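You operate a simulated robot arm through the tools that you are given. There is no shell and no other tool.

You run a simulated robot arm. Do the job below in one go: nothing can be reset, and whatever is moved stays where it is left.

Task
Set the divider for the rack deck's white carton and stand that carton in the lane.
Fine: divider on the mark of the width that the carton bears; free the black lever first, lock it after. Set down upright: what you pick out.

Only the result counts: the job must be done as asked and must still hold three seconds after the hand-in. Knocking over, shifting, dropping, spilling or breaking anything else fails it.

Robot
A 6-joint arm with a two-finger parallel gripper, fixed in place. Base frame: the origin is at the foot of the arm, x ahead of it, y to its left, z up. Readings come in m, degrees, newtons and seconds.
With the tool pointing down near the work surface it reaches from about 0.16 to 0.56 m from the base axis. Its first joint turns from -166.0 to 166.0 degrees. Payload 3.43 kg.
The tool frame sits at the grasp point between the pads (the TCP): z along the fingers, y along the line on which they close. The tips reach 0.034 m beyond it. The gripper opens to 0.128 m. The fingers are 0.024 m wide and 0.012 m thick; the gripper's body (0.048 by 0.13 m) begins 0.096 m behind the TCP.
Orientation is that of the tool frame in the base frame, as [roll, pitch, yaw] about the fixed x, y, z axes, in that order (R = Rz(yaw) Ry(pitch) Rx(roll)). With the fingers straight down and closing along the base's y, the tool's x points along the base's -x, its y along +y and its z along -z.

Tools
- The arm moves only by the tool play_rows. Its argument "deltas" is a list that holds one entry, the list of rows, each a list of 7 numbers: the turn, a rotation vector about the base's x, y, z in degrees, then the shift along the base's x, y, z in m, then the opening, from 0 (shut) to 1 (fully open). In form: [[[rx, ry, rz, tx, ty, tz, fingers], ...]]. A call has 1 to 20 rows; each row shifts and turns the commanded pose from where the row before left it. Each row takes 0.2 s and may step no farther than 0.05 m and 8.6 degrees from the row before; otherwise, or with a gripper value out of range, the whole call is refused. Where a pose cannot be reached the arm comes as near as it can. A force on the tool above 90 N (or 10 N above the force at the start of the call, whichever is more), or a blocked arm, ends the call early, and 0.2 s more pass. The fingers move at their own pace (about 0.045 m/s each) and stop on an object; they squeeze with about 41 N. The grip force told is the motor's: it shows also when the fingers shut on nothing. Time passes only in rows, and 0.2 s behind the last, so rows that do not move let the fingers close. It gives the time, the measured TCP pose, the force on the tool (base axes), the opening and the grip force at its end, in the units of the frame above (readings bear some noise), with the torque about the TCP (base axes, N m) and any sound that the robot's microphone picked up.
- Cameras (640 x 400 px; columns grow to the right, rows downward): "scene" is fixed at [0.4013, -0.498, 1.5079]; the picture's right is [0.81, -0.58, 0.00], its down [-0.41, -0.57, -0.72] and it looks along [0.42, 0.58, -0.70] (base axes); focal length 351 px, centre (320, 200). "wrist" rides on the gripper at [0.076, -0.011, -0.16] in the tool frame; the picture's right is [0.15, 0.99, 0.00], its down [-0.88, 0.13, -0.46] and it looks along [-0.45, 0.07, 0.89] (tool axes); focal length 234 px, centre (320, 200). There is no depth. A picture from a camera that has moved, and an enlarged one, comes with that camera's place and axes in the base frame and with its lens.
- capture(camera): a new picture of that camera. The clock stands still meanwhile.
- inspect(camera, box): a new picture of the part [left, top, right, bottom] of that camera's present view, enlarged. The clock stands still meanwhile.
- finish_job(): hands the job in; it is judged then, once.

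Places have to be worked out from the pictures, the camera data and where the tool is seen. Open the gripper and draw the arm clear of the work before you hand the job in, unless the task says otherwise.

The tools are called after "Call:" as name(argument=value, ...) on one line, values as JSON. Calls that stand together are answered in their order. play_rows: Moves the arm, as the interface text tells. Its arguments: {"type":"object","properties":{"deltas":{"type":"array","items":{"type":"array","items":{"type":"array","items":{"type":"number"}}}}},"required":["deltas"]} The other tools are called the same way: capture (camera) takes a picture; inspect (camera, box) takes an enlarged picture of a part of a camera's view; finish_job () hands the job in.

At the start:

```text
t: 0.0
eef_pos: [0.4556, 0.1701, 1.1205]
ee_rot: [-180.0, 0.0, -179.9]
ft_force: [0.0, 0.0, 0.4]
torque: [-0.01, -0.01, 0.0]
opening: 0.1279
gripper_force: 0.0
```

scene: 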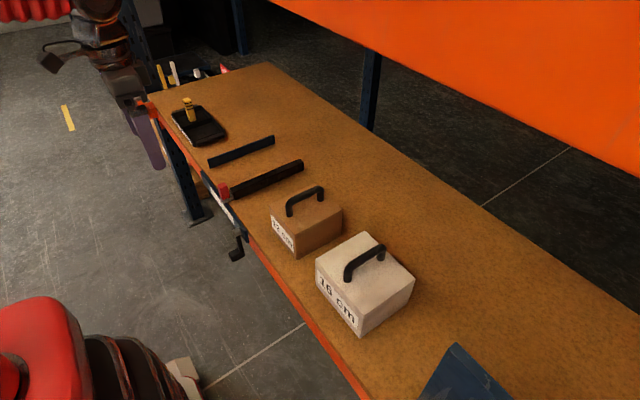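
wrist: 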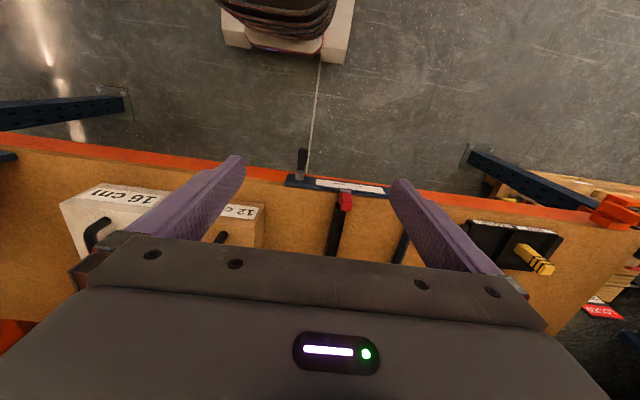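

I begin with close looks at the deck, the scale, the lever and the cartons.

Call:
inspect(camera="scene", box=[140, 80, 340, 205])

Call:
inspect(camera="scene", box=[200, 150, 320, 270])

Call:
inspect(camera="scene", box=[250, 170, 450, 350])

Call:
inspect(camera="wrist", box=[260, 130, 440, 270])

Call:
capture(camera="wrist")

```text
3.20 times, centred on (240, 142) of scene
camera zoom: at [0.4013, -0.498, 1.5079], right [0.81, -0.58, 0.0], down [-0.41, -0.57, -0.72], along [0.42, 0.58, -0.7], focal length 1123 px, centre (576, 384)
```

zoom: 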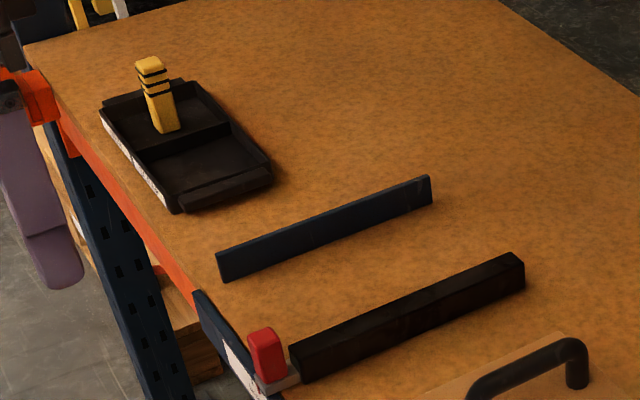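

```text
3.33 times, centred on (260, 210) of scene
camera zoom: at [0.4013, -0.498, 1.5079], right [0.81, -0.58, 0.0], down [-0.41, -0.57, -0.72], along [0.42, 0.58, -0.7], focal length 1170 px, centre (520, 167)
```

zoom: 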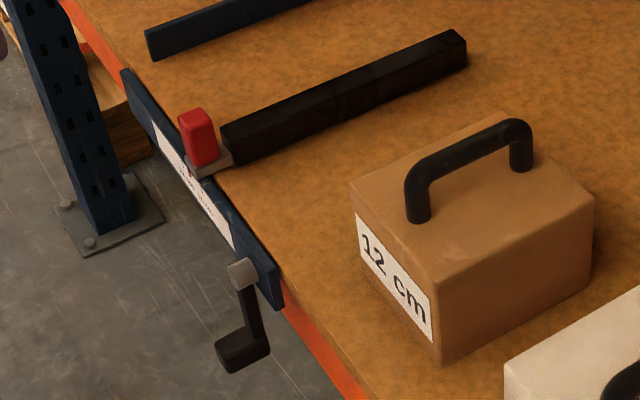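

```text
2.22 times, centred on (350, 260) of scene
camera zoom: at [0.4013, -0.498, 1.5079], right [0.81, -0.58, 0.0], down [-0.41, -0.57, -0.72], along [0.42, 0.58, -0.7], focal length 780 px, centre (253, 67)
```

zoom: 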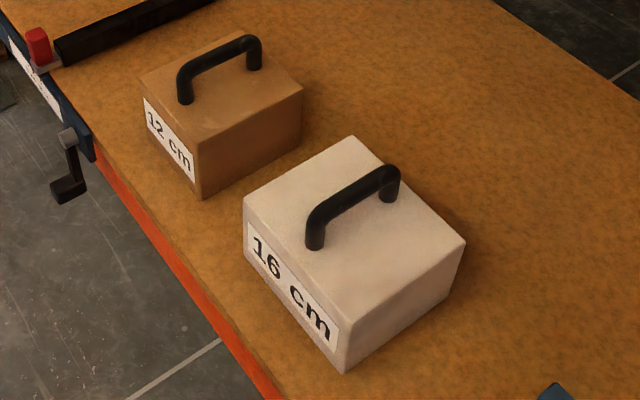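

```text
2.86 times, centred on (350, 200) of wrist
camera zoom: at [0.3788, 0.1583, 1.28], right [-0.15, 0.99, 0.0], down [0.88, 0.13, 0.46], along [0.45, 0.07, -0.89], focal length 669 px, centre (234, 200)
```

zoom: 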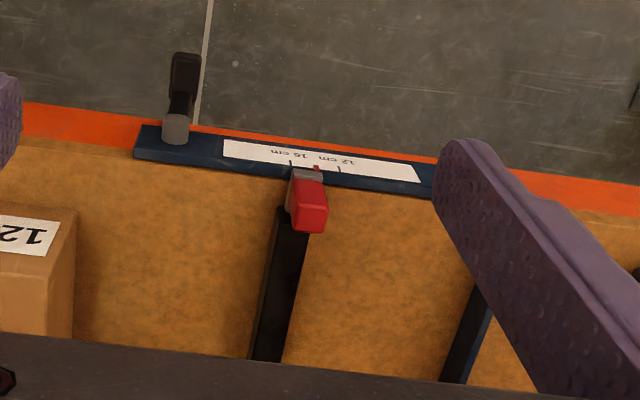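

```text
taken
camera wrist: at [0.3788, 0.1583, 1.28], right [-0.15, 0.99, 0.0], down [0.88, 0.13, 0.46], along [0.45, 0.07, -0.89], focal length 234 px, centre (320, 200)
```

wrist: 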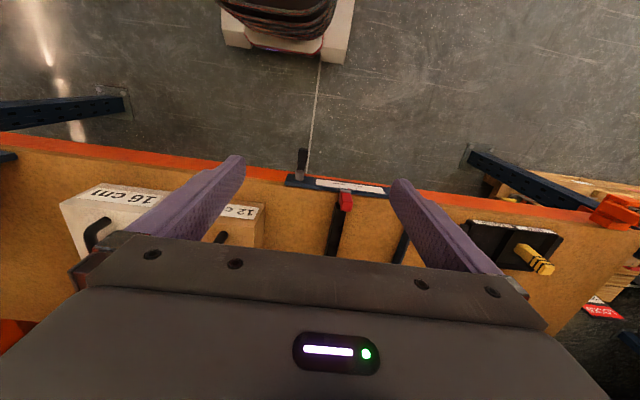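

The white carton bears 16 cm. The slide's pointer stands between the 12 and 16 marks, and the lever hangs down from the rail's -y end, near (0.58, 0.14, 0.78). I move the hand down and back, in front of the deck, for a closer look.

Call:
play_rows(deltas=[[[0, 0, 0, -0.03, 0.0, -0.03, 0.3], [0, 0, 0, -0.03, 0.0, -0.03, 0.3], [0, 0, 0, -0.02, 0.0, -0.03, 0.3], [0, 0, 0, -0.01, 0, -0.03, 0.3], [0, 0, 0, 0, 0, -0.03, 0.3], [0, 0, 0, 0, 0, -0.03, 0.3], [0, 0, 0, 0, 0, 0, 0.3]]])

Call:
capture(camera="wrist")

Call:
capture(camera="scene")

```text
t: 1.6
eef_pos: [0.3644, 0.168, 0.9421]
ee_rot: [179.9, 0.1, -180.0]
ft_force: [-0.1, -0.2, 0.1]
torque: [-0.01, -0.01, -0.02]
opening: 0.038
gripper_force: 0.1
```

```text
taken
camera wrist: at [0.2885, 0.1579, 1.1007], right [-0.15, 0.99, 0.0], down [0.88, 0.13, 0.46], along [0.45, 0.07, -0.89], focal length 234 px, centre (320, 200)
```

wrist: 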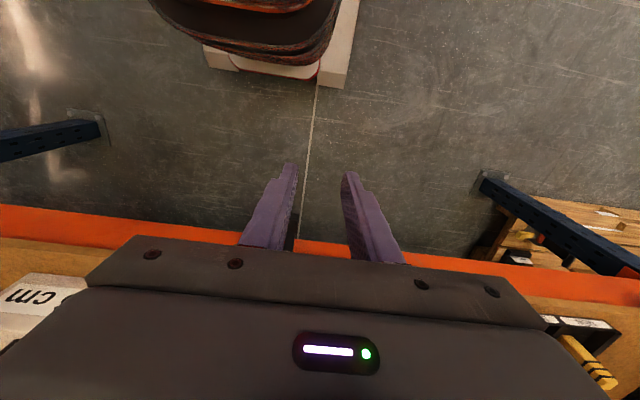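

```text
taken
```

scene: 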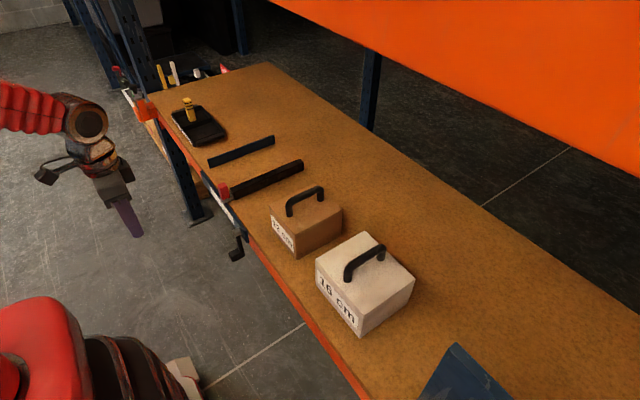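

The hand's body hides the deck from here. I go forward and higher, and test the reach at the same time.

Call:
play_rows(deltas=[[[0, 0, 0, 0.02, 0.0, 0.04, 0.0], [0, 0, 0, 0.03, 0.0, 0.03, 0.0], [0, 0, 0, 0.04, 0.0, 0.02, 0.0], [0, 0, 0, 0.04, -0.01, 0.01, 0.0], [0, 0, 0, 0.04, -0.01, 0, 0.0], [0, 0, 0, 0.02, 0, 0, 0.0], [0, 0, 0, 0, 0, 0, 0.0]]])

Call:
capture(camera="wrist")

Call:
inspect(camera="wrist", box=[270, 100, 430, 200])

Call:
inspect(camera="scene", box=[200, 160, 264, 200])

Call:
inspect(camera="scene", box=[216, 225, 280, 265])

```text
t: 3.2
eef_pos: [0.5566, 0.1502, 1.0411]
ee_rot: [180.0, 0.0, 180.0]
ft_force: [-0.3, -0.4, -0.4]
torque: [-0.02, -0.01, 0.0]
opening: 0.0
gripper_force: 32.8
```

```text
taken
camera wrist: at [0.4806, 0.1386, 1.2015], right [-0.15, 0.99, 0.0], down [0.88, 0.13, 0.46], along [0.45, 0.07, -0.89], focal length 234 px, centre (320, 200)
```

wrist: 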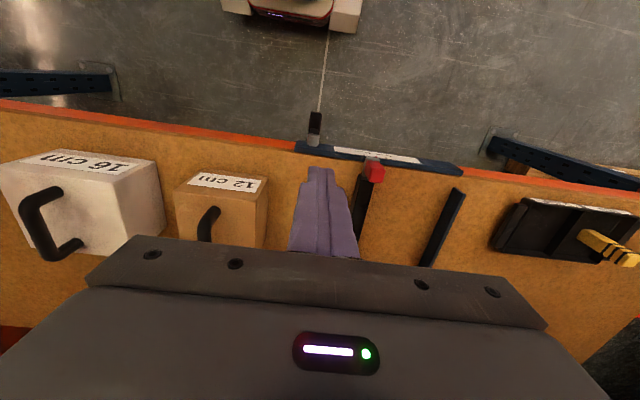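

```text
4.00 times, centred on (350, 150) of wrist
camera zoom: at [0.4806, 0.1386, 1.2015], right [-0.15, 0.99, 0.0], down [0.88, 0.13, 0.46], along [0.45, 0.07, -0.89], focal length 937 px, centre (200, 400)
```

zoom: 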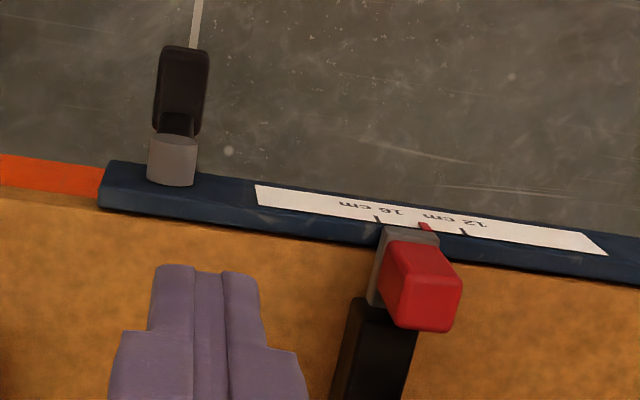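

```text
10.00 times, centred on (232, 180) of scene
camera zoom: at [0.4013, -0.498, 1.5079], right [0.81, -0.58, 0.0], down [-0.41, -0.57, -0.72], along [0.42, 0.58, -0.7], focal length 3510 px, centre (1200, 400)
```

zoom: 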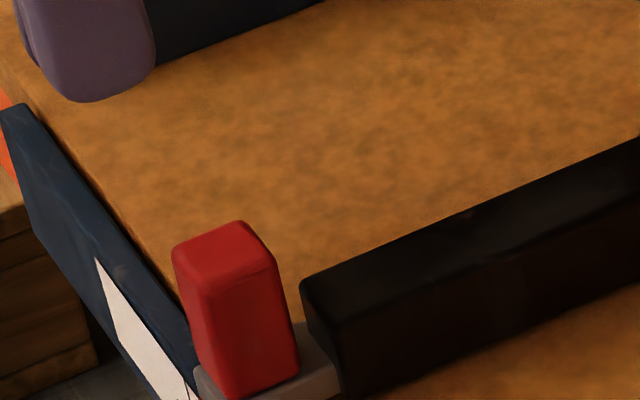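

```text
10.00 times, centred on (248, 245) of scene
camera zoom: at [0.4013, -0.498, 1.5079], right [0.81, -0.58, 0.0], down [-0.41, -0.57, -0.72], along [0.42, 0.58, -0.7], focal length 3510 px, centre (1040, -250)
```

zoom: 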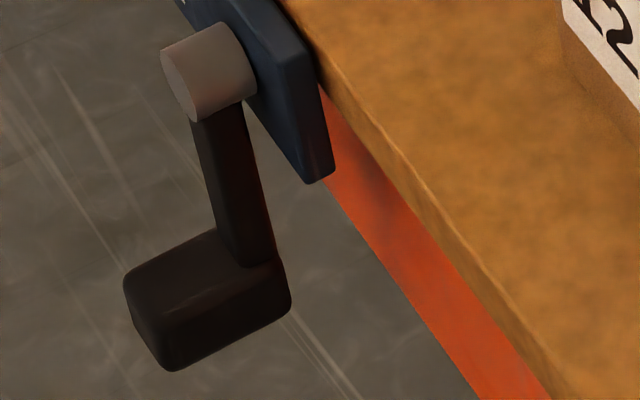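

The lever's pivot is at about (0.58, 0.142, 0.775). Its arm hangs straight down to a handle block at about (0.56, 0.14, 0.686) that sticks out toward the robot. The pointer is at y≈0.254, the 16 mark at y≈0.2325 and the 12 mark at 0.2715. I back off and tilt the tool forward 60°, so that I see the rail head-on and can push the handle from any side.

Call:
play_rows(deltas=[[[0, 0, 0, -0.04, 0, 0.0, 0.0], [0, 0, 0, -0.04, 0, 0.0, 0.0], [0, -7.5, 0, -0.02, -0.005, -0.03, 0.0], [0, -7.5, 0, -0.02, -0.005, -0.03, 0.0], [0, -7.5, 0, -0.02, -0.005, -0.03, 0.0], [0, -7.5, 0, -0.02, -0.005, -0.03, 0.0], [0, -7.5, 0, -0.02, -0.005, -0.03, 0.0], [0, -7.5, 0, -0.02, -0.005, -0.03, 0.0], [0, -7.5, 0, -0.02, -0.005, -0.03, 0.0], [0, -7.5, 0, 0, -0.005, -0.03, 0.0], [0, 0, 0, 0, 0, 0, 0.0]]])

Call:
capture(camera="wrist")

Call:
capture(camera="scene")

```text
t: 5.6
eef_pos: [0.4614, 0.2017, 0.8447]
ee_rot: [-179.1, 59.8, -179.3]
ft_force: [-0.3, -0.2, -1.1]
torque: [0.01, 0.0, 0.02]
opening: 0.0005
gripper_force: 32.9
out of reach, approached as far as the arm can: row 6, 7, 8, 9, 10
```

```text
taken
camera wrist: at [0.285, 0.1906, 0.86], right [-0.07, 0.99, -0.13], down [0.05, 0.14, 0.99], along [1.0, 0.06, -0.06], focal length 234 px, centre (320, 200)
```

wrist: 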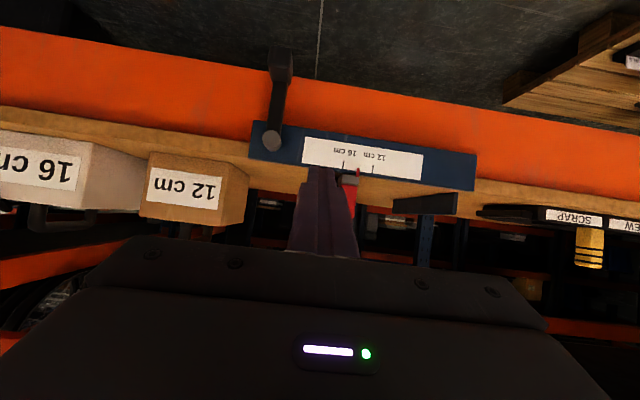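

```text
taken
```

scene: 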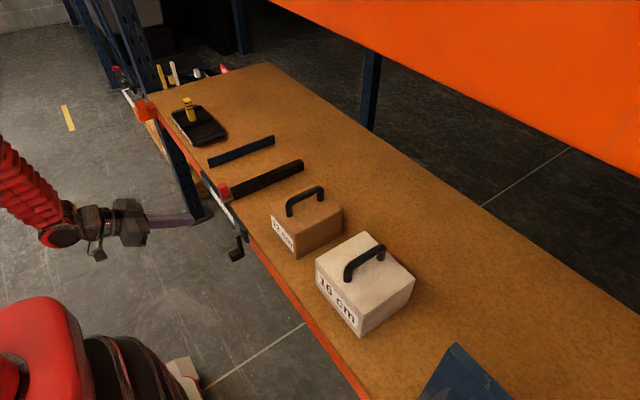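

The tilted pose is out of reach that close to the base, so the arm stopped at x≈0.46. The view of the rail is good, so I zoom in on it.

Call:
inspect(camera="wrist", box=[240, 30, 480, 200])

Call:
inspect(camera="wrist", box=[300, 130, 400, 192])

Call:
inspect(camera="wrist", box=[0, 100, 260, 250])

```text
2.35 times, centred on (360, 115) of wrist
camera zoom: at [0.285, 0.1906, 0.86], right [-0.07, 0.99, -0.13], down [0.05, 0.14, 0.99], along [1.0, 0.06, -0.06], focal length 551 px, centre (226, 400)
```

zoom: 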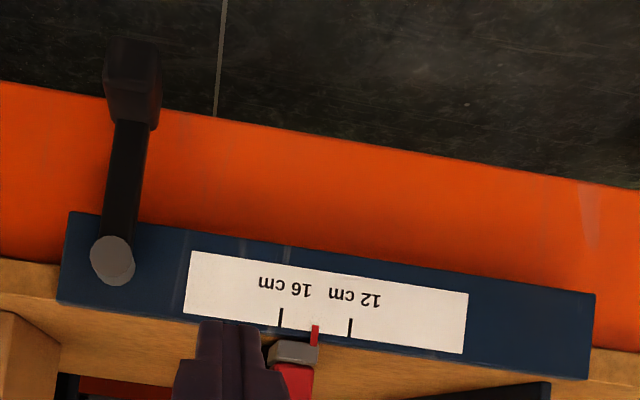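

```text
6.40 times, centred on (350, 161) of wrist
camera zoom: at [0.285, 0.1906, 0.86], right [-0.07, 0.99, -0.13], down [0.05, 0.14, 0.99], along [1.0, 0.06, -0.06], focal length 1499 px, centre (128, 450)
```

zoom: 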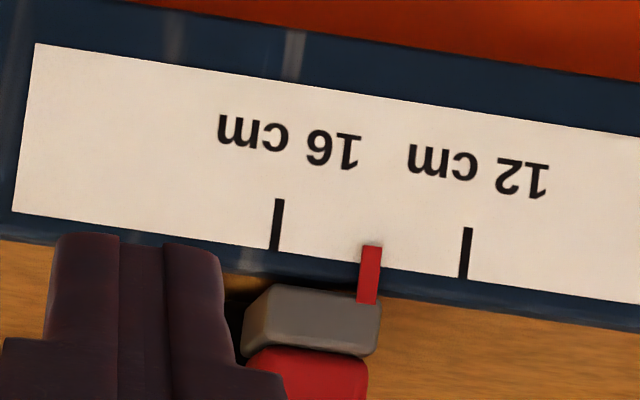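

```text
2.46 times, centred on (130, 175) of wrist
camera zoom: at [0.285, 0.1906, 0.86], right [-0.07, 0.99, -0.13], down [0.05, 0.14, 0.99], along [1.0, 0.06, -0.06], focal length 576 px, centre (788, 262)
```

zoom: 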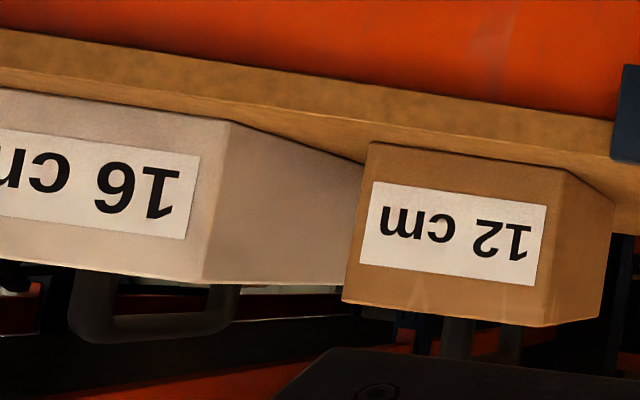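

At the scale the pointer stands half-way, at about 14 cm, so it must go about 20 mm toward -y. I make a small move to see from where the commanded pose counts after the out-of-reach rows.

Call:
play_rows(deltas=[[[0, 0, 0, 0.01, 0, 0.0, 0.0], [0, 0, 0, 0.01, 0, 0.0, 0.0], [0, 0, 0, 0, 0, 0, 0.0]]])

```text
t: 6.4
eef_pos: [0.483, 0.2014, 0.8443]
ee_rot: [180.0, 60.1, 180.0]
ft_force: [0.3, -0.1, -0.6]
torque: [-0.02, 0.0, -0.02]
opening: 0.0
gripper_force: 33.6
```

The command counts from the measured pose. I lower the closed fingers in front of the rail, on the +y side of the handle.

Call:
play_rows(deltas=[[[0, 0, 0, 0.0, 0, -0.03, 0.0], [0, 0, 0, 0.0, 0, -0.03, 0.0], [0, 0, 0, 0, 0, -0.03, 0.0], [0, 0, 0, 0, 0, -0.03, 0.0], [0, 0, 0, 0, -0.005, -0.02, 0.0], [0, 0, 0, 0, 0, 0, 0.0]]])

Call:
capture(camera="wrist")

Call:
inspect(camera="scene", box=[160, 180, 288, 260])

```text
t: 7.8
eef_pos: [0.5264, 0.2506, 0.7787]
ee_rot: [-178.5, 59.8, -179.0]
ft_force: [0.3, 0.0, 0.4]
torque: [-0.01, 0.0, -0.02]
opening: 0.0
gripper_force: 33.0
out of reach, approached as far as the arm can: row 1, 2, 3, 4, 5
```

```text
taken
camera wrist: at [0.3493, 0.2401, 0.7943], right [-0.07, 0.99, -0.14], down [0.05, 0.14, 0.99], along [1.0, 0.06, -0.06], focal length 234 px, centre (320, 200)
```

wrist: 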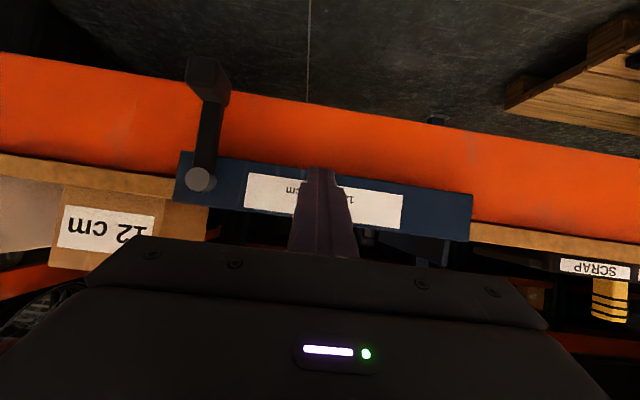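

```text
5.00 times, centred on (224, 220) of scene
camera zoom: at [0.4013, -0.498, 1.5079], right [0.81, -0.58, 0.0], down [-0.41, -0.57, -0.72], along [0.42, 0.58, -0.7], focal length 1755 px, centre (800, 100)
```

zoom: 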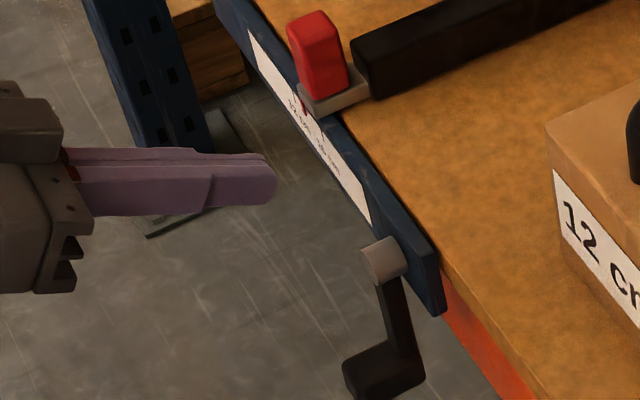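

With the forward tilt the arm can't fold low enough. I go back to tool-down. I will then grip the handle block between the fingers and swing it around the pivot by rolling the tool about x, along the arc.

Call:
play_rows(deltas=[[[0, 7.5, 0, -0.002, -0.005, 0.012, 0.0], [0, 7.5, 0, -0.003, -0.01, 0.012, 0.0], [0, 7.5, 0, -0.003, -0.015, 0.012, 0.2], [0, 7.5, 0, -0.003, -0.015, 0.012, 0.3], [0, 7.5, 0, -0.003, -0.015, 0.012, 0.45], [0, 7.5, 0, -0.003, -0.015, 0.012, 0.45], [0, 7.5, 0, -0.003, -0.015, 0.01, 0.45], [0, 7.5, 0, -0.003, -0.015, 0, 0.45], [0, 0, 0, 0, 0, 0, 0.45], [0, 0, 0, 0, 0, 0, 0.45]]])

Call:
capture(camera="wrist")

Call:
inspect(camera="scene", box=[160, 180, 288, 260])

```text
t: 10.0
eef_pos: [0.5053, 0.1474, 0.8563]
ee_rot: [-179.2, 3.1, 179.9]
ft_force: [-0.9, -0.7, 1.1]
torque: [0.02, 0.0, 0.04]
opening: 0.0575
gripper_force: 0.0
out of reach, approached as far as the arm can: row 5
```

```text
taken
camera wrist: at [0.4191, 0.1393, 1.0109], right [-0.14, 0.99, -0.02], down [0.85, 0.14, 0.5], along [0.5, 0.05, -0.86], focal length 234 px, centre (320, 200)
```

wrist: 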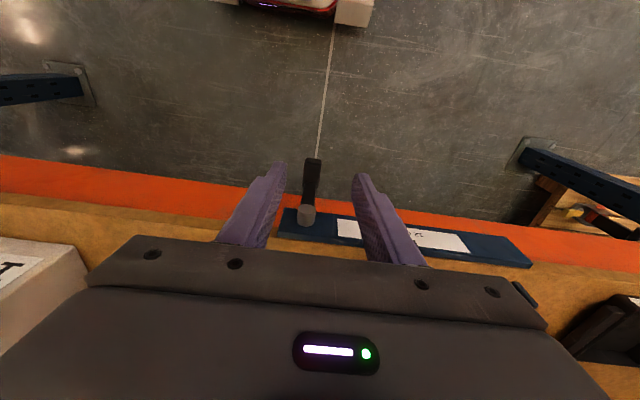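

```text
5.00 times, centred on (224, 220) of scene
camera zoom: at [0.4013, -0.498, 1.5079], right [0.81, -0.58, 0.0], down [-0.41, -0.57, -0.72], along [0.42, 0.58, -0.7], focal length 1755 px, centre (800, 100)
```

zoom: 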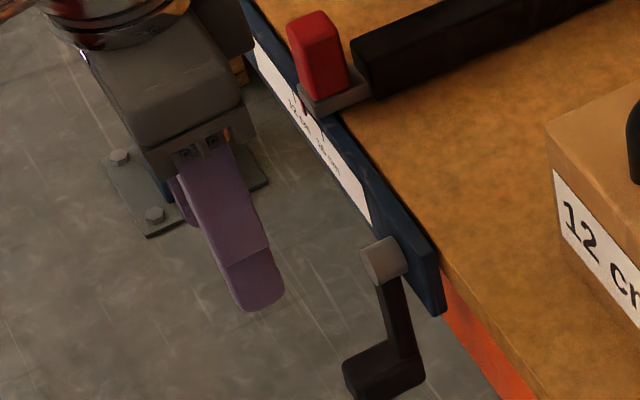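

Call:
inspect(camera="wrist", box=[272, 150, 352, 240])

```text
4.44 times, centred on (312, 195) of wrist
camera zoom: at [0.4191, 0.1393, 1.0109], right [-0.14, 0.99, -0.02], down [0.85, 0.14, 0.5], along [0.5, 0.05, -0.86], focal length 1041 px, centre (356, 222)
```

zoom: 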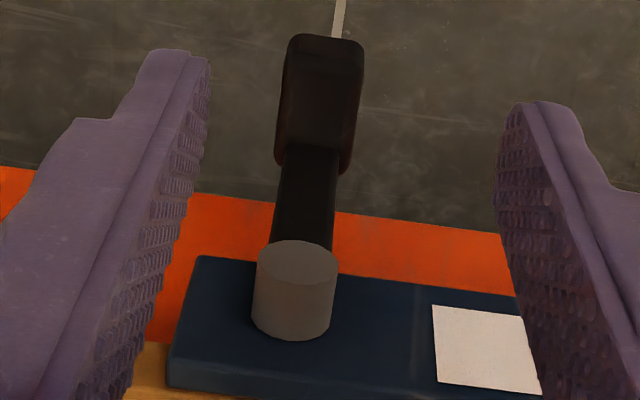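

The handle block spans x≈0.536 to 0.573 with its middle at y≈0.1405, and the cap's front is at x≈0.573. I move over it, straighten the tool and go down with the fingers straddling the handle.

Call:
play_rows(deltas=[[[0, 3.1, 0, 0.02, -0.003, 0, 0.45], [0, 0, 0, 0.022, -0.003, 0, 0.45], [0, 0, 0, 0, 0, -0.03, 0.45], [0, 0, 0, 0, 0, -0.04, 0.45], [0, 0, 0, 0, 0, -0.04, 0.45], [0, 0, 0, 0, 0, -0.04, 0.45], [0, 0, 0, 0, 0, -0.012, 0.45], [0, 0, 0, 0, 0, 0, 0.45]]])

Call:
capture(camera="wrist")

Call:
inspect(camera="scene", box=[180, 170, 308, 270])

```text
t: 11.6
eef_pos: [0.5492, 0.1394, 0.701]
ee_rot: [-179.4, 0.9, 179.9]
ft_force: [-9.2, -0.1, 20.0]
torque: [0.42, -1.75, 0.13]
opening: 0.0576
gripper_force: 0.1
stopped in row 8: the force on the tool passed its limit at 116 N (the readings are from after the stop); the commanded pose is now the measured one
```

```text
taken
camera wrist: at [0.4697, 0.1303, 0.8602], right [-0.14, 0.99, -0.01], down [0.87, 0.13, 0.47], along [0.46, 0.06, -0.88], focal length 234 px, centre (320, 200)
```

wrist: 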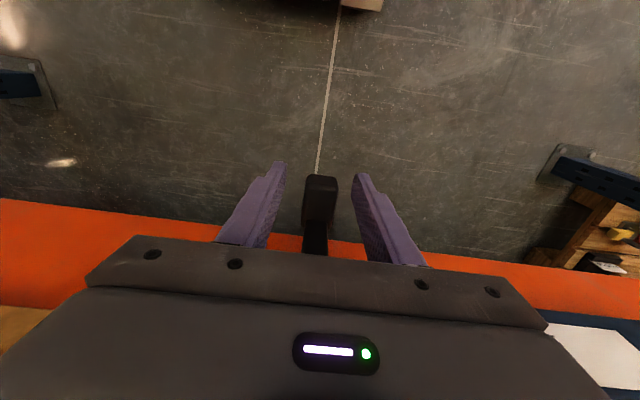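

```text
4.00 times, centred on (244, 220) of scene
camera zoom: at [0.4013, -0.498, 1.5079], right [0.81, -0.58, 0.0], down [-0.41, -0.57, -0.72], along [0.42, 0.58, -0.7], focal length 1404 px, centre (624, 120)
```

zoom: 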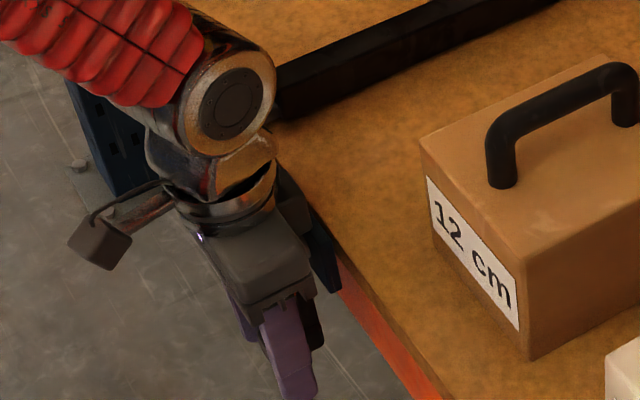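

Something in the hand's body touched the lever's cap, with a contact near y≈0.155 and z≈0.82. I rise, draw back a little, tilt the tool 12° forward so that the body stays clear, and go down again.

Call:
play_rows(deltas=[[[0, 0, 0, -0.005, 0, 0.015, 0.45], [0, -6, 0, -0.005, 0.001, 0.01, 0.45], [0, -6, 0, 0, 0, 0, 0.45], [0, 0, 0, 0, 0, -0.015, 0.45], [0, 0, 0, 0.002, 0, -0.015, 0.45], [0, 0, 0, 0.003, 0, -0.007, 0.45], [0, 0, 0, 0, 0, 0, 0.45]]])

Call:
inspect(camera="wrist", box=[220, 130, 420, 255])

```text
t: 13.2
eef_pos: [0.5436, 0.1391, 0.6875]
ee_rot: [-179.3, 12.7, 179.9]
ft_force: [0.2, -0.3, 0.1]
torque: [-0.01, 0.03, -0.01]
opening: 0.0575
gripper_force: 0.0
```

```text
3.20 times, centred on (320, 192) of wrist
camera zoom: at [0.4336, 0.131, 0.8266], right [-0.14, 0.99, -0.04], down [0.76, 0.13, 0.64], along [0.64, 0.05, -0.77], focal length 749 px, centre (320, 224)
```

zoom: 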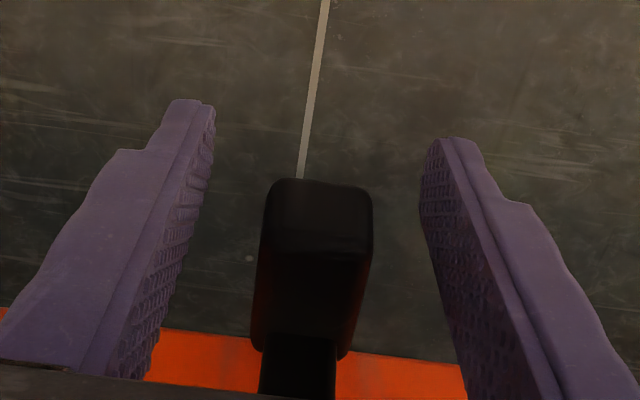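

The fingers straddle the handle without touching anything, so I close on it.

Call:
play_rows(deltas=[[[0, 0, 0, 0, 0, 0, 0.1], [0, 0, 0, 0, 0, 0, 0.1], [0, 0, 0, 0, 0, 0, 0.1], [0, 0, 0, 0, 0, 0, 0.1]]])

Call:
inspect(camera="wrist", box=[220, 130, 420, 255])

```text
t: 14.2
eef_pos: [0.5422, 0.1397, 0.6872]
ee_rot: [-179.3, 12.7, 180.0]
ft_force: [0.8, -3.7, -0.2]
torque: [0.31, -0.1, 0.27]
opening: 0.0255
gripper_force: 44.6
```

```text
3.20 times, centred on (320, 192) of wrist
camera zoom: at [0.4336, 0.1308, 0.8266], right [-0.14, 0.99, -0.04], down [0.76, 0.13, 0.64], along [0.64, 0.05, -0.77], focal length 749 px, centre (320, 224)
```

zoom: 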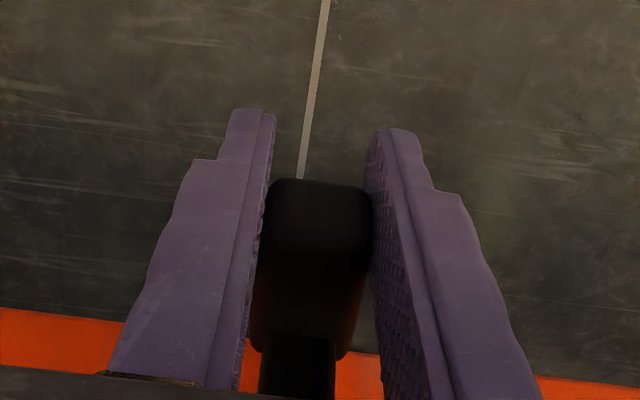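

The handle is gripped at 25.5 mm. I try a small swing toward -y, 8° along the arc, and watch the force.

Call:
play_rows(deltas=[[[-4, 0, 0, 0, -0.006, 0.0002, 0.1], [-4, 0, 0, 0, -0.006, 0.0006, 0.1]]])

```text
t: 14.8
eef_pos: [0.5441, 0.1276, 0.689]
ee_rot: [-171.0, 12.6, -178.3]
ft_force: [10.9, -8.3, -4.4]
torque: [0.69, 0.88, 0.37]
opening: 0.0256
gripper_force: 44.8
```

Call:
inspect(camera="wrist", box=[220, 130, 420, 255])

Call:
inspect(camera="scene", box=[180, 170, 308, 270])

```text
3.20 times, centred on (320, 192) of wrist
camera zoom: at [0.4336, 0.1385, 0.8275], right [-0.14, 0.97, -0.18], down [0.76, 0.22, 0.61], along [0.64, -0.05, -0.77], focal length 749 px, centre (320, 224)
```

zoom: 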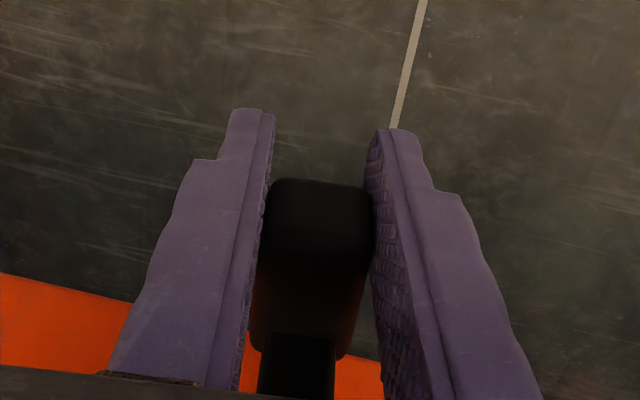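

```text
4.00 times, centred on (244, 220) of scene
camera zoom: at [0.4013, -0.498, 1.5079], right [0.81, -0.58, 0.0], down [-0.41, -0.57, -0.72], along [0.42, 0.58, -0.7], focal length 1404 px, centre (624, 120)
```

zoom: 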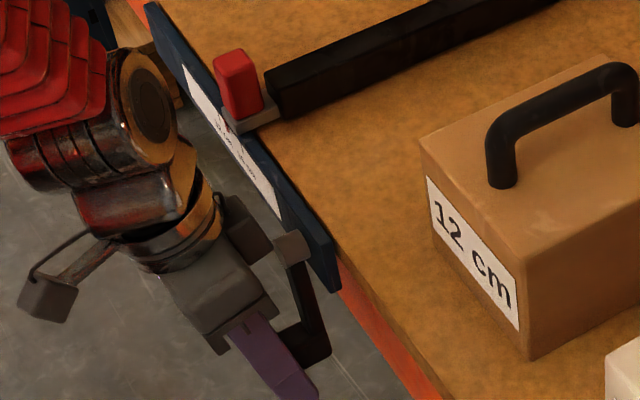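

The lever turns with the hand toward -y against little resistance. I go on to about 40° along the arc.

Call:
play_rows(deltas=[[[-8, 0, 0, 0, -0.0117, 0.0025, 0.1], [-8, 0, 0, 0, -0.0113, 0.0041, 0.1], [-8, 0, 0, 0, -0.0106, 0.0057, 0.1], [-8, 0, 0, 0, -0.0097, 0.007, 0.1]]])

Call:
inspect(camera="wrist", box=[220, 130, 420, 255])

Call:
inspect(camera="scene", box=[180, 170, 308, 270])

```text
t: 15.8
eef_pos: [0.5434, 0.0822, 0.7081]
ee_rot: [-138.5, 9.7, -171.8]
ft_force: [10.0, -12.6, -0.5]
torque: [0.99, 0.48, 0.05]
opening: 0.0262
gripper_force: 45.1
```

```text
3.20 times, centred on (320, 192) of wrist
camera zoom: at [0.4336, 0.1673, 0.8193], right [-0.14, 0.73, -0.67], down [0.76, 0.51, 0.4], along [0.64, -0.45, -0.62], focal length 749 px, centre (320, 224)
```

zoom: 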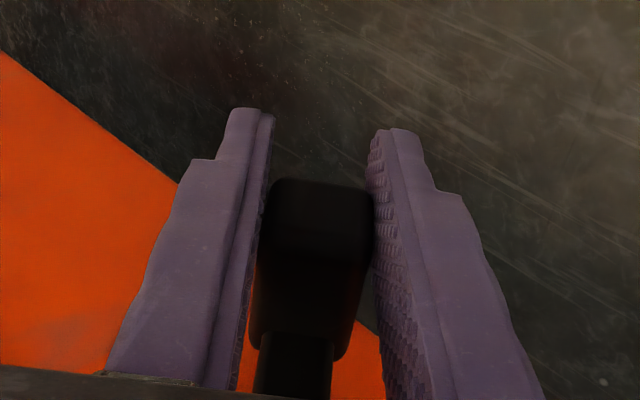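

```text
4.00 times, centred on (244, 220) of scene
camera zoom: at [0.4013, -0.498, 1.5079], right [0.81, -0.58, 0.0], down [-0.41, -0.57, -0.72], along [0.42, 0.58, -0.7], focal length 1404 px, centre (624, 120)
```

zoom: 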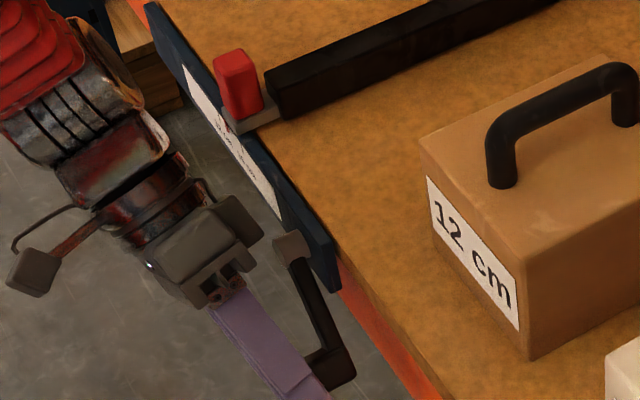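

The lever follows smoothly, so I go on to about 72°.

Call:
play_rows(deltas=[[[-8, 0, 0, 0, -0.008, 0.008, 0.1], [-8, 0, 0, 0, -0.0072, 0.0092, 0.1], [-8, 0, 0, 0, -0.006, 0.0104, 0.1], [-8, 0, 0, 0, -0.0045, 0.0111, 0.1]]])

Call:
inspect(camera="wrist", box=[220, 130, 420, 255])

Call:
inspect(camera="scene", box=[180, 170, 308, 270])

```text
t: 16.8
eef_pos: [0.5425, 0.0572, 0.7447]
ee_rot: [-106.7, 3.8, -168.1]
ft_force: [-9.3, -18.7, 2.2]
torque: [0.88, 0.53, -0.54]
opening: 0.027
gripper_force: 45.3
```

```text
3.20 times, centred on (320, 192) of wrist
camera zoom: at [0.4328, 0.1888, 0.7972], right [-0.14, 0.26, -0.95], down [0.76, 0.65, 0.07], along [0.63, -0.72, -0.29], focal length 749 px, centre (320, 224)
```

zoom: 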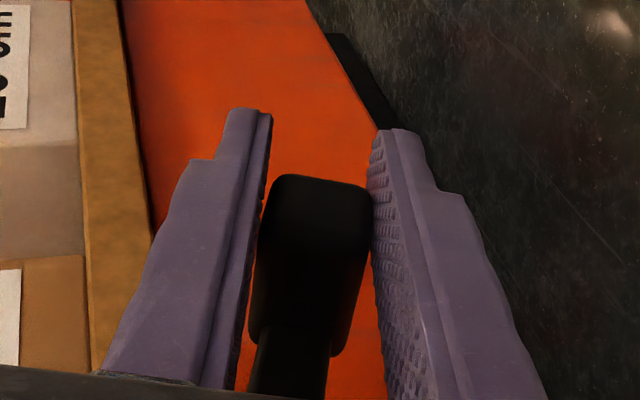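

```text
4.00 times, centred on (244, 220) of scene
camera zoom: at [0.4013, -0.498, 1.5079], right [0.81, -0.58, 0.0], down [-0.41, -0.57, -0.72], along [0.42, 0.58, -0.7], focal length 1404 px, centre (624, 120)
```

zoom: 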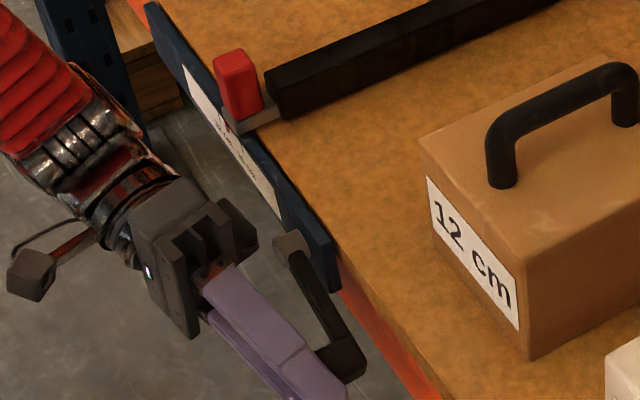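

The lever is near 70°. I go on toward 90° with a slightly wider arc to ease the radial pull.

Call:
play_rows(deltas=[[[-7, 0, 0, 0, -0.004, 0.0115, 0.1], [-7, 0, 0, 0, -0.002, 0.0115, 0.1]]])

Call:
inspect(camera="wrist", box=[220, 130, 420, 255])

Call:
inspect(camera="scene", box=[180, 170, 308, 270])

```text
t: 17.4
eef_pos: [0.5419, 0.0577, 0.7499]
ee_rot: [-98.2, 1.1, -166.9]
ft_force: [10.6, 7.7, -43.7]
torque: [0.82, -0.33, 1.19]
opening: 0.0295
gripper_force: 45.2
stopped in row 2: the force on the tool passed its limit at 95 N (the readings are from after the stop); the commanded pose is now the measured one
```

```text
3.20 times, centred on (320, 192) of wrist
camera zoom: at [0.4314, 0.193, 0.7828], right [-0.16, 0.11, -0.98], down [0.75, 0.66, -0.05], along [0.64, -0.74, -0.18], focal length 749 px, centre (320, 224)
```

zoom: 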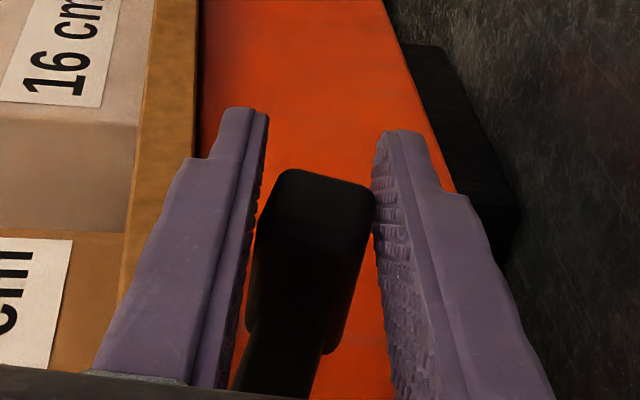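

```text
4.00 times, centred on (244, 220) of scene
camera zoom: at [0.4013, -0.498, 1.5079], right [0.81, -0.58, 0.0], down [-0.41, -0.57, -0.72], along [0.42, 0.58, -0.7], focal length 1404 px, centre (624, 120)
```

zoom: 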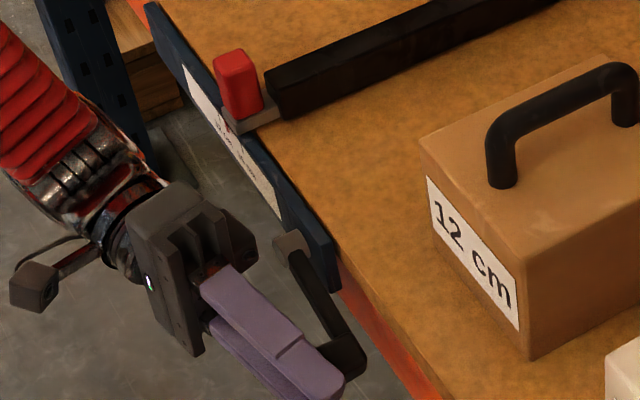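

The lever has come to its end stop at about 70°. I ease back, open the fingers, and back away along -x off the handle.

Call:
play_rows(deltas=[[[6, 0, 0, 0, 0, -0.002, 0.15], [0, 0, 0, 0, 0, 0, 0.4], [0, 0, 0, 0, 0, 0, 0.4], [0, 0, 0, 0, 0, 0, 0.4], [0, 0, 0, -0.015, 0, 0, 0.4], [0, 0, 0, -0.02, 0, 0, 0.4], [0, 0, 0, -0.02, 0, 0, 0.4], [0, 0, 0, 0, 0, 0, 0.4]]])

Call:
capture(camera="wrist")

Call:
inspect(camera="scene", box=[180, 170, 308, 270])

```text
t: 19.2
eef_pos: [0.4869, 0.0583, 0.7537]
ee_rot: [-103.6, 2.7, -167.2]
ft_force: [-0.3, 0.4, -0.5]
torque: [-0.03, -0.01, 0.0]
opening: 0.0515
gripper_force: 0.1
```

```text
taken
camera wrist: at [0.3757, 0.19, 0.7989], right [-0.15, 0.2, -0.97], down [0.75, 0.66, 0.02], along [0.64, -0.73, -0.25], focal length 234 px, centre (320, 200)
```

wrist: 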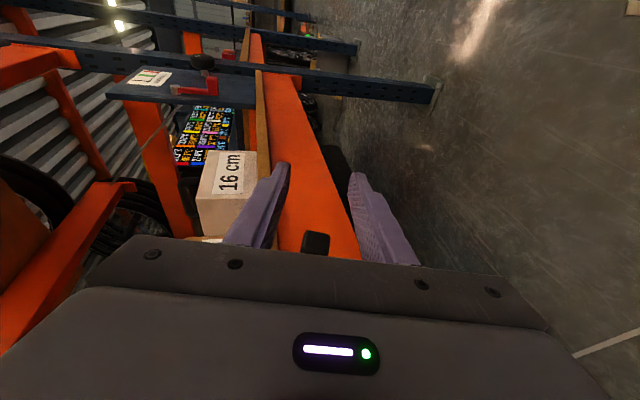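

```text
4.00 times, centred on (244, 220) of scene
camera zoom: at [0.4013, -0.498, 1.5079], right [0.81, -0.58, 0.0], down [-0.41, -0.57, -0.72], along [0.42, 0.58, -0.7], focal length 1404 px, centre (624, 120)
```

zoom: 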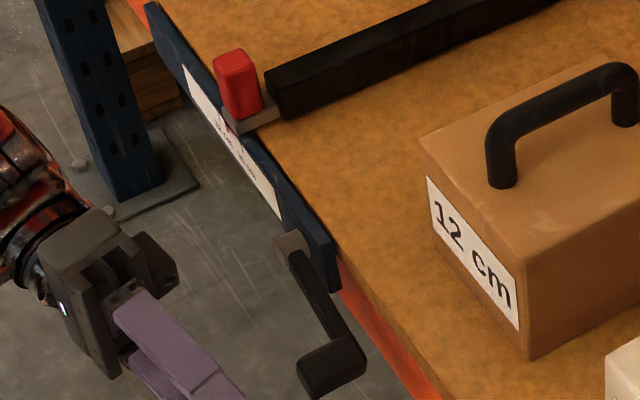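

The lever stays swung up, so it should be free. I roll the tool back to vertical while rising, clear of the rail.

Call:
play_rows(deltas=[[[8.4, 0, 0, -0.01, 0.0, 0.02, 0.3], [8.4, 0, 0, 0, 0.005, 0.025, 0.3], [8.4, 0, 0, 0, 0.01, 0.025, 0.3], [8.4, 0, 0, 0, 0.01, 0.025, 0.3], [8.4, 0, 0, 0, 0.015, 0.025, 0.3], [8.4, 0, 0, 0, 0.015, 0.025, 0.3], [8.4, 0, 0, 0, 0.015, 0.025, 0.3], [8.4, 0, 0, 0, 0.015, 0.025, 0.3], [8.4, 0, 0, 0.01, 0.015, 0.025, 0.3], [0, 6.5, 0, 0.01, 0, 0.02, 0.3], [0, 6.5, 0, 0.01, 0, 0.02, 0.3], [0, 0, 0, 0, 0, 0, 0.3]]])

Call:
capture(camera="wrist")

Call:
inspect(camera="scene", box=[180, 140, 324, 240])

```text
t: 21.8
eef_pos: [0.5089, 0.1579, 1.0129]
ee_rot: [-179.6, -0.1, -179.5]
ft_force: [-0.6, -0.1, -0.1]
torque: [0.0, 0.02, -0.03]
opening: 0.0383
gripper_force: 0.0
```

```text
taken
camera wrist: at [0.432, 0.1472, 1.1731], right [-0.16, 0.99, -0.01], down [0.88, 0.14, 0.46], along [0.45, 0.07, -0.89], focal length 234 px, centre (320, 200)
```

wrist: 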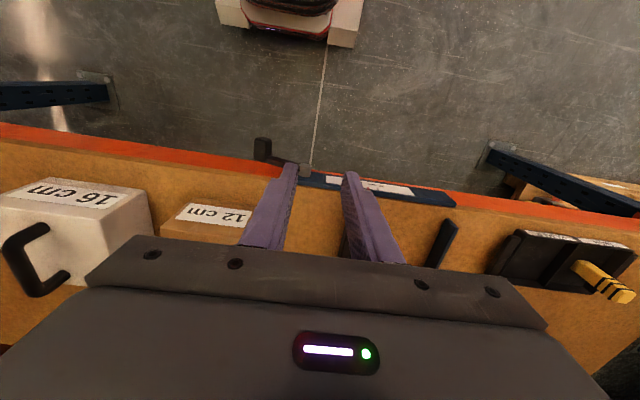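

```text
4.00 times, centred on (252, 190) of scene
camera zoom: at [0.4013, -0.498, 1.5079], right [0.81, -0.58, 0.0], down [-0.41, -0.57, -0.72], along [0.42, 0.58, -0.7], focal length 1404 px, centre (592, 240)
```

zoom: 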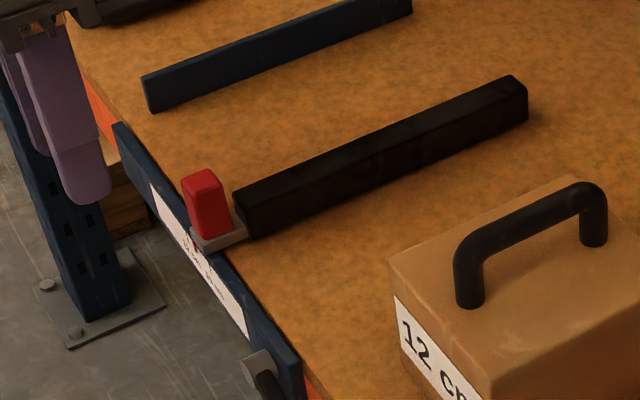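

Next comes the knob. I shift sideways so that it isn't hidden by the fingers, to measure it accurately.

Call:
play_rows(deltas=[[[0, 0, 0, 0.01, 0.04, -0.01, 0.3], [0, 0, 0, 0.01, 0.04, -0.01, 0.3], [0, 0, 0, 0.0, 0.04, 0, 0.3], [0, 0, 0, 0.0, 0.03, 0, 0.3], [0, 0, 0, 0, 0, 0, 0.3]]])

Call:
capture(camera="wrist")

Call:
inspect(camera="wrist", box=[160, 130, 320, 230])

Call:
inspect(camera="scene", box=[205, 165, 269, 205])

```text
t: 23.0
eef_pos: [0.5271, 0.3088, 0.99]
ee_rot: [-179.6, 0.2, -179.4]
ft_force: [0.0, 0.3, 0.1]
torque: [-0.01, -0.01, 0.01]
opening: 0.0384
gripper_force: 0.1
```

```text
taken
camera wrist: at [0.4506, 0.2987, 1.1501], right [-0.16, 0.99, -0.01], down [0.88, 0.14, 0.46], along [0.45, 0.06, -0.89], focal length 234 px, centre (320, 200)
```

wrist: 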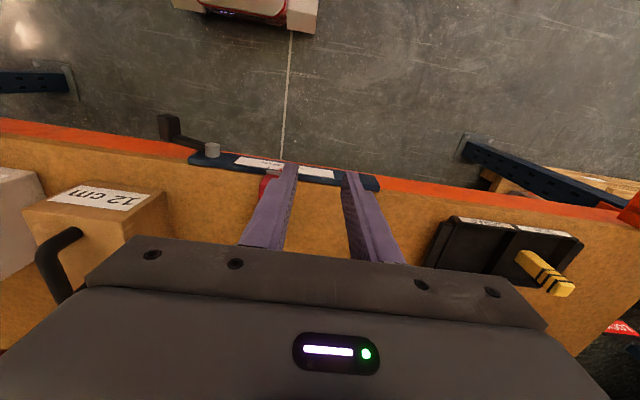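

```text
4.00 times, centred on (240, 180) of wrist
camera zoom: at [0.4506, 0.2987, 1.1501], right [-0.16, 0.99, -0.01], down [0.88, 0.14, 0.46], along [0.45, 0.06, -0.89], focal length 937 px, centre (640, 280)
```

zoom: 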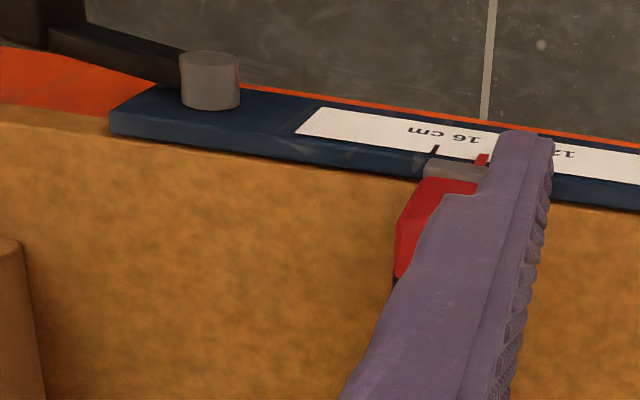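

```text
10.00 times, centred on (237, 185) of scene
camera zoom: at [0.4013, -0.498, 1.5079], right [0.81, -0.58, 0.0], down [-0.41, -0.57, -0.72], along [0.42, 0.58, -0.7], focal length 3510 px, centre (1150, 350)
```

zoom: 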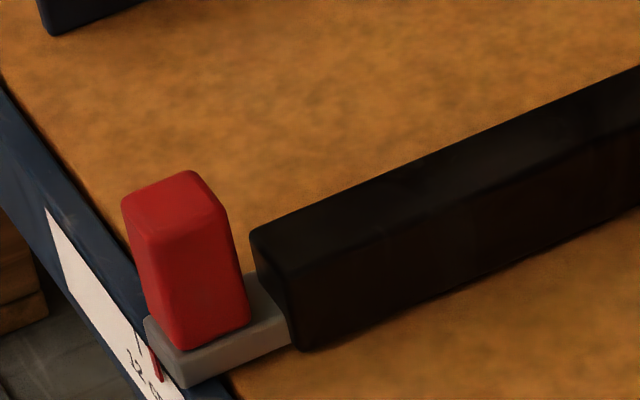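

The knob's top is about 21 mm square, centred near (0.602, 0.246) with its top at z≈0.857. I go above it, descend to z≈0.856 with the fingers straddling it, and do not close yet.

Call:
play_rows(deltas=[[[0, 0, 0, 0.03, -0.02, 0, 0.5], [0, 0, 0, 0.03, -0.02, 0, 0.5], [0, 0, 0, 0.0135, -0.023, -0.02, 0.5], [0, 0, 0, 0, 0, -0.03, 0.5], [0, 0, 0, 0, 0, -0.03, 0.5], [0, 0, 0, 0, 0, 0, 0.5]]])

Call:
capture(camera="wrist")

Call:
inspect(camera="scene", box=[190, 150, 286, 210])

```text
t: 24.4
eef_pos: [0.6005, 0.2434, 0.9121]
ee_rot: [-179.6, 0.1, -179.4]
ft_force: [0.1, -0.6, -0.3]
torque: [-0.01, 0.02, -0.01]
opening: 0.0637
gripper_force: 0.1
```

```text
taken
camera wrist: at [0.5244, 0.2327, 1.0719], right [-0.16, 0.99, -0.01], down [0.88, 0.14, 0.46], along [0.45, 0.07, -0.89], focal length 234 px, centre (320, 200)
```

wrist: 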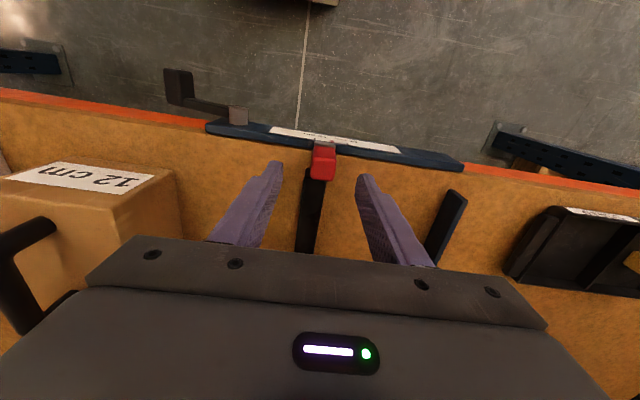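

```text
6.67 times, centred on (238, 180) of scene
camera zoom: at [0.4013, -0.498, 1.5079], right [0.81, -0.58, 0.0], down [-0.41, -0.57, -0.72], along [0.42, 0.58, -0.7], focal length 2340 px, centre (867, 333)
```

zoom: 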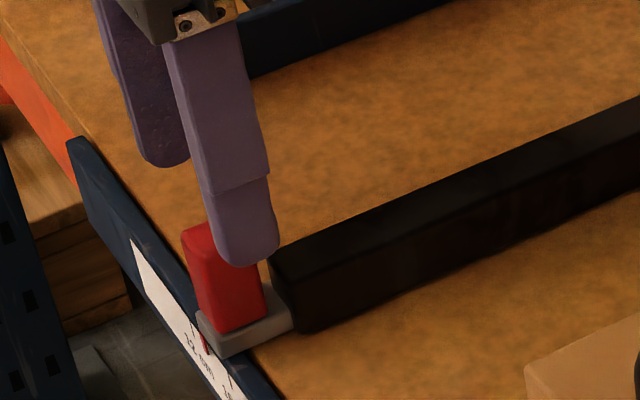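

The knob lies between the open fingers. I descend and then close on it.

Call:
play_rows(deltas=[[[0, 0, 0, 0, 0.002, -0.03, 0.5], [0, 0, 0, 0, 0, -0.025, 0.5], [0, 0, 0, 0, 0, 0, 0.5]]])

Call:
inspect(camera="wrist", box=[240, 90, 400, 190])

Call:
inspect(camera="scene", box=[190, 150, 286, 210])

```text
t: 25.2
eef_pos: [0.6002, 0.2435, 0.859]
ee_rot: [-179.6, 0.2, -179.5]
ft_force: [0.2, 1.2, -0.3]
torque: [-0.01, -0.01, 0.03]
opening: 0.0641
gripper_force: 0.0
```

```text
4.00 times, centred on (320, 140) of wrist
camera zoom: at [0.523, 0.2336, 1.0175], right [-0.16, 0.99, -0.01], down [0.88, 0.14, 0.46], along [0.45, 0.06, -0.89], focal length 937 px, centre (320, 440)
```

zoom: 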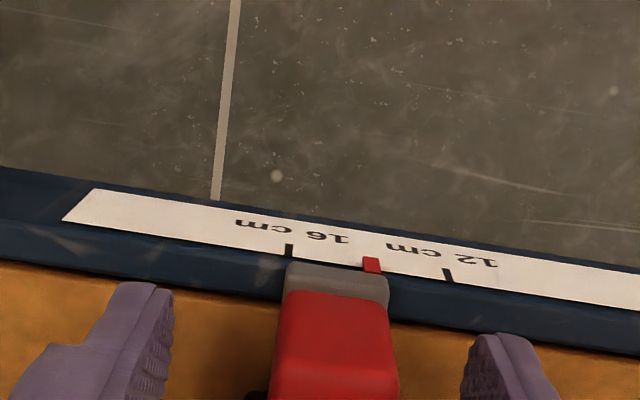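

```text
6.67 times, centred on (238, 180) of scene
camera zoom: at [0.4013, -0.498, 1.5079], right [0.81, -0.58, 0.0], down [-0.41, -0.57, -0.72], along [0.42, 0.58, -0.7], focal length 2340 px, centre (867, 333)
```

zoom: 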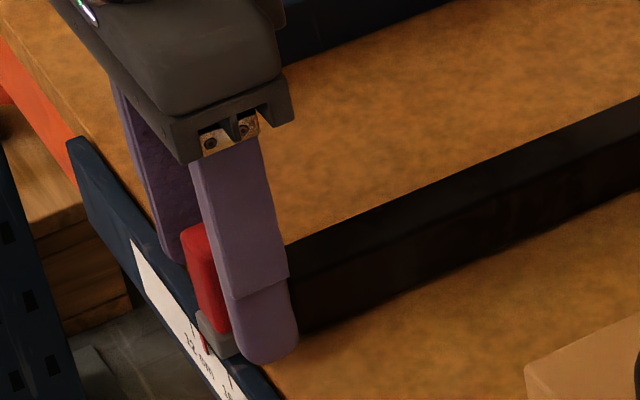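

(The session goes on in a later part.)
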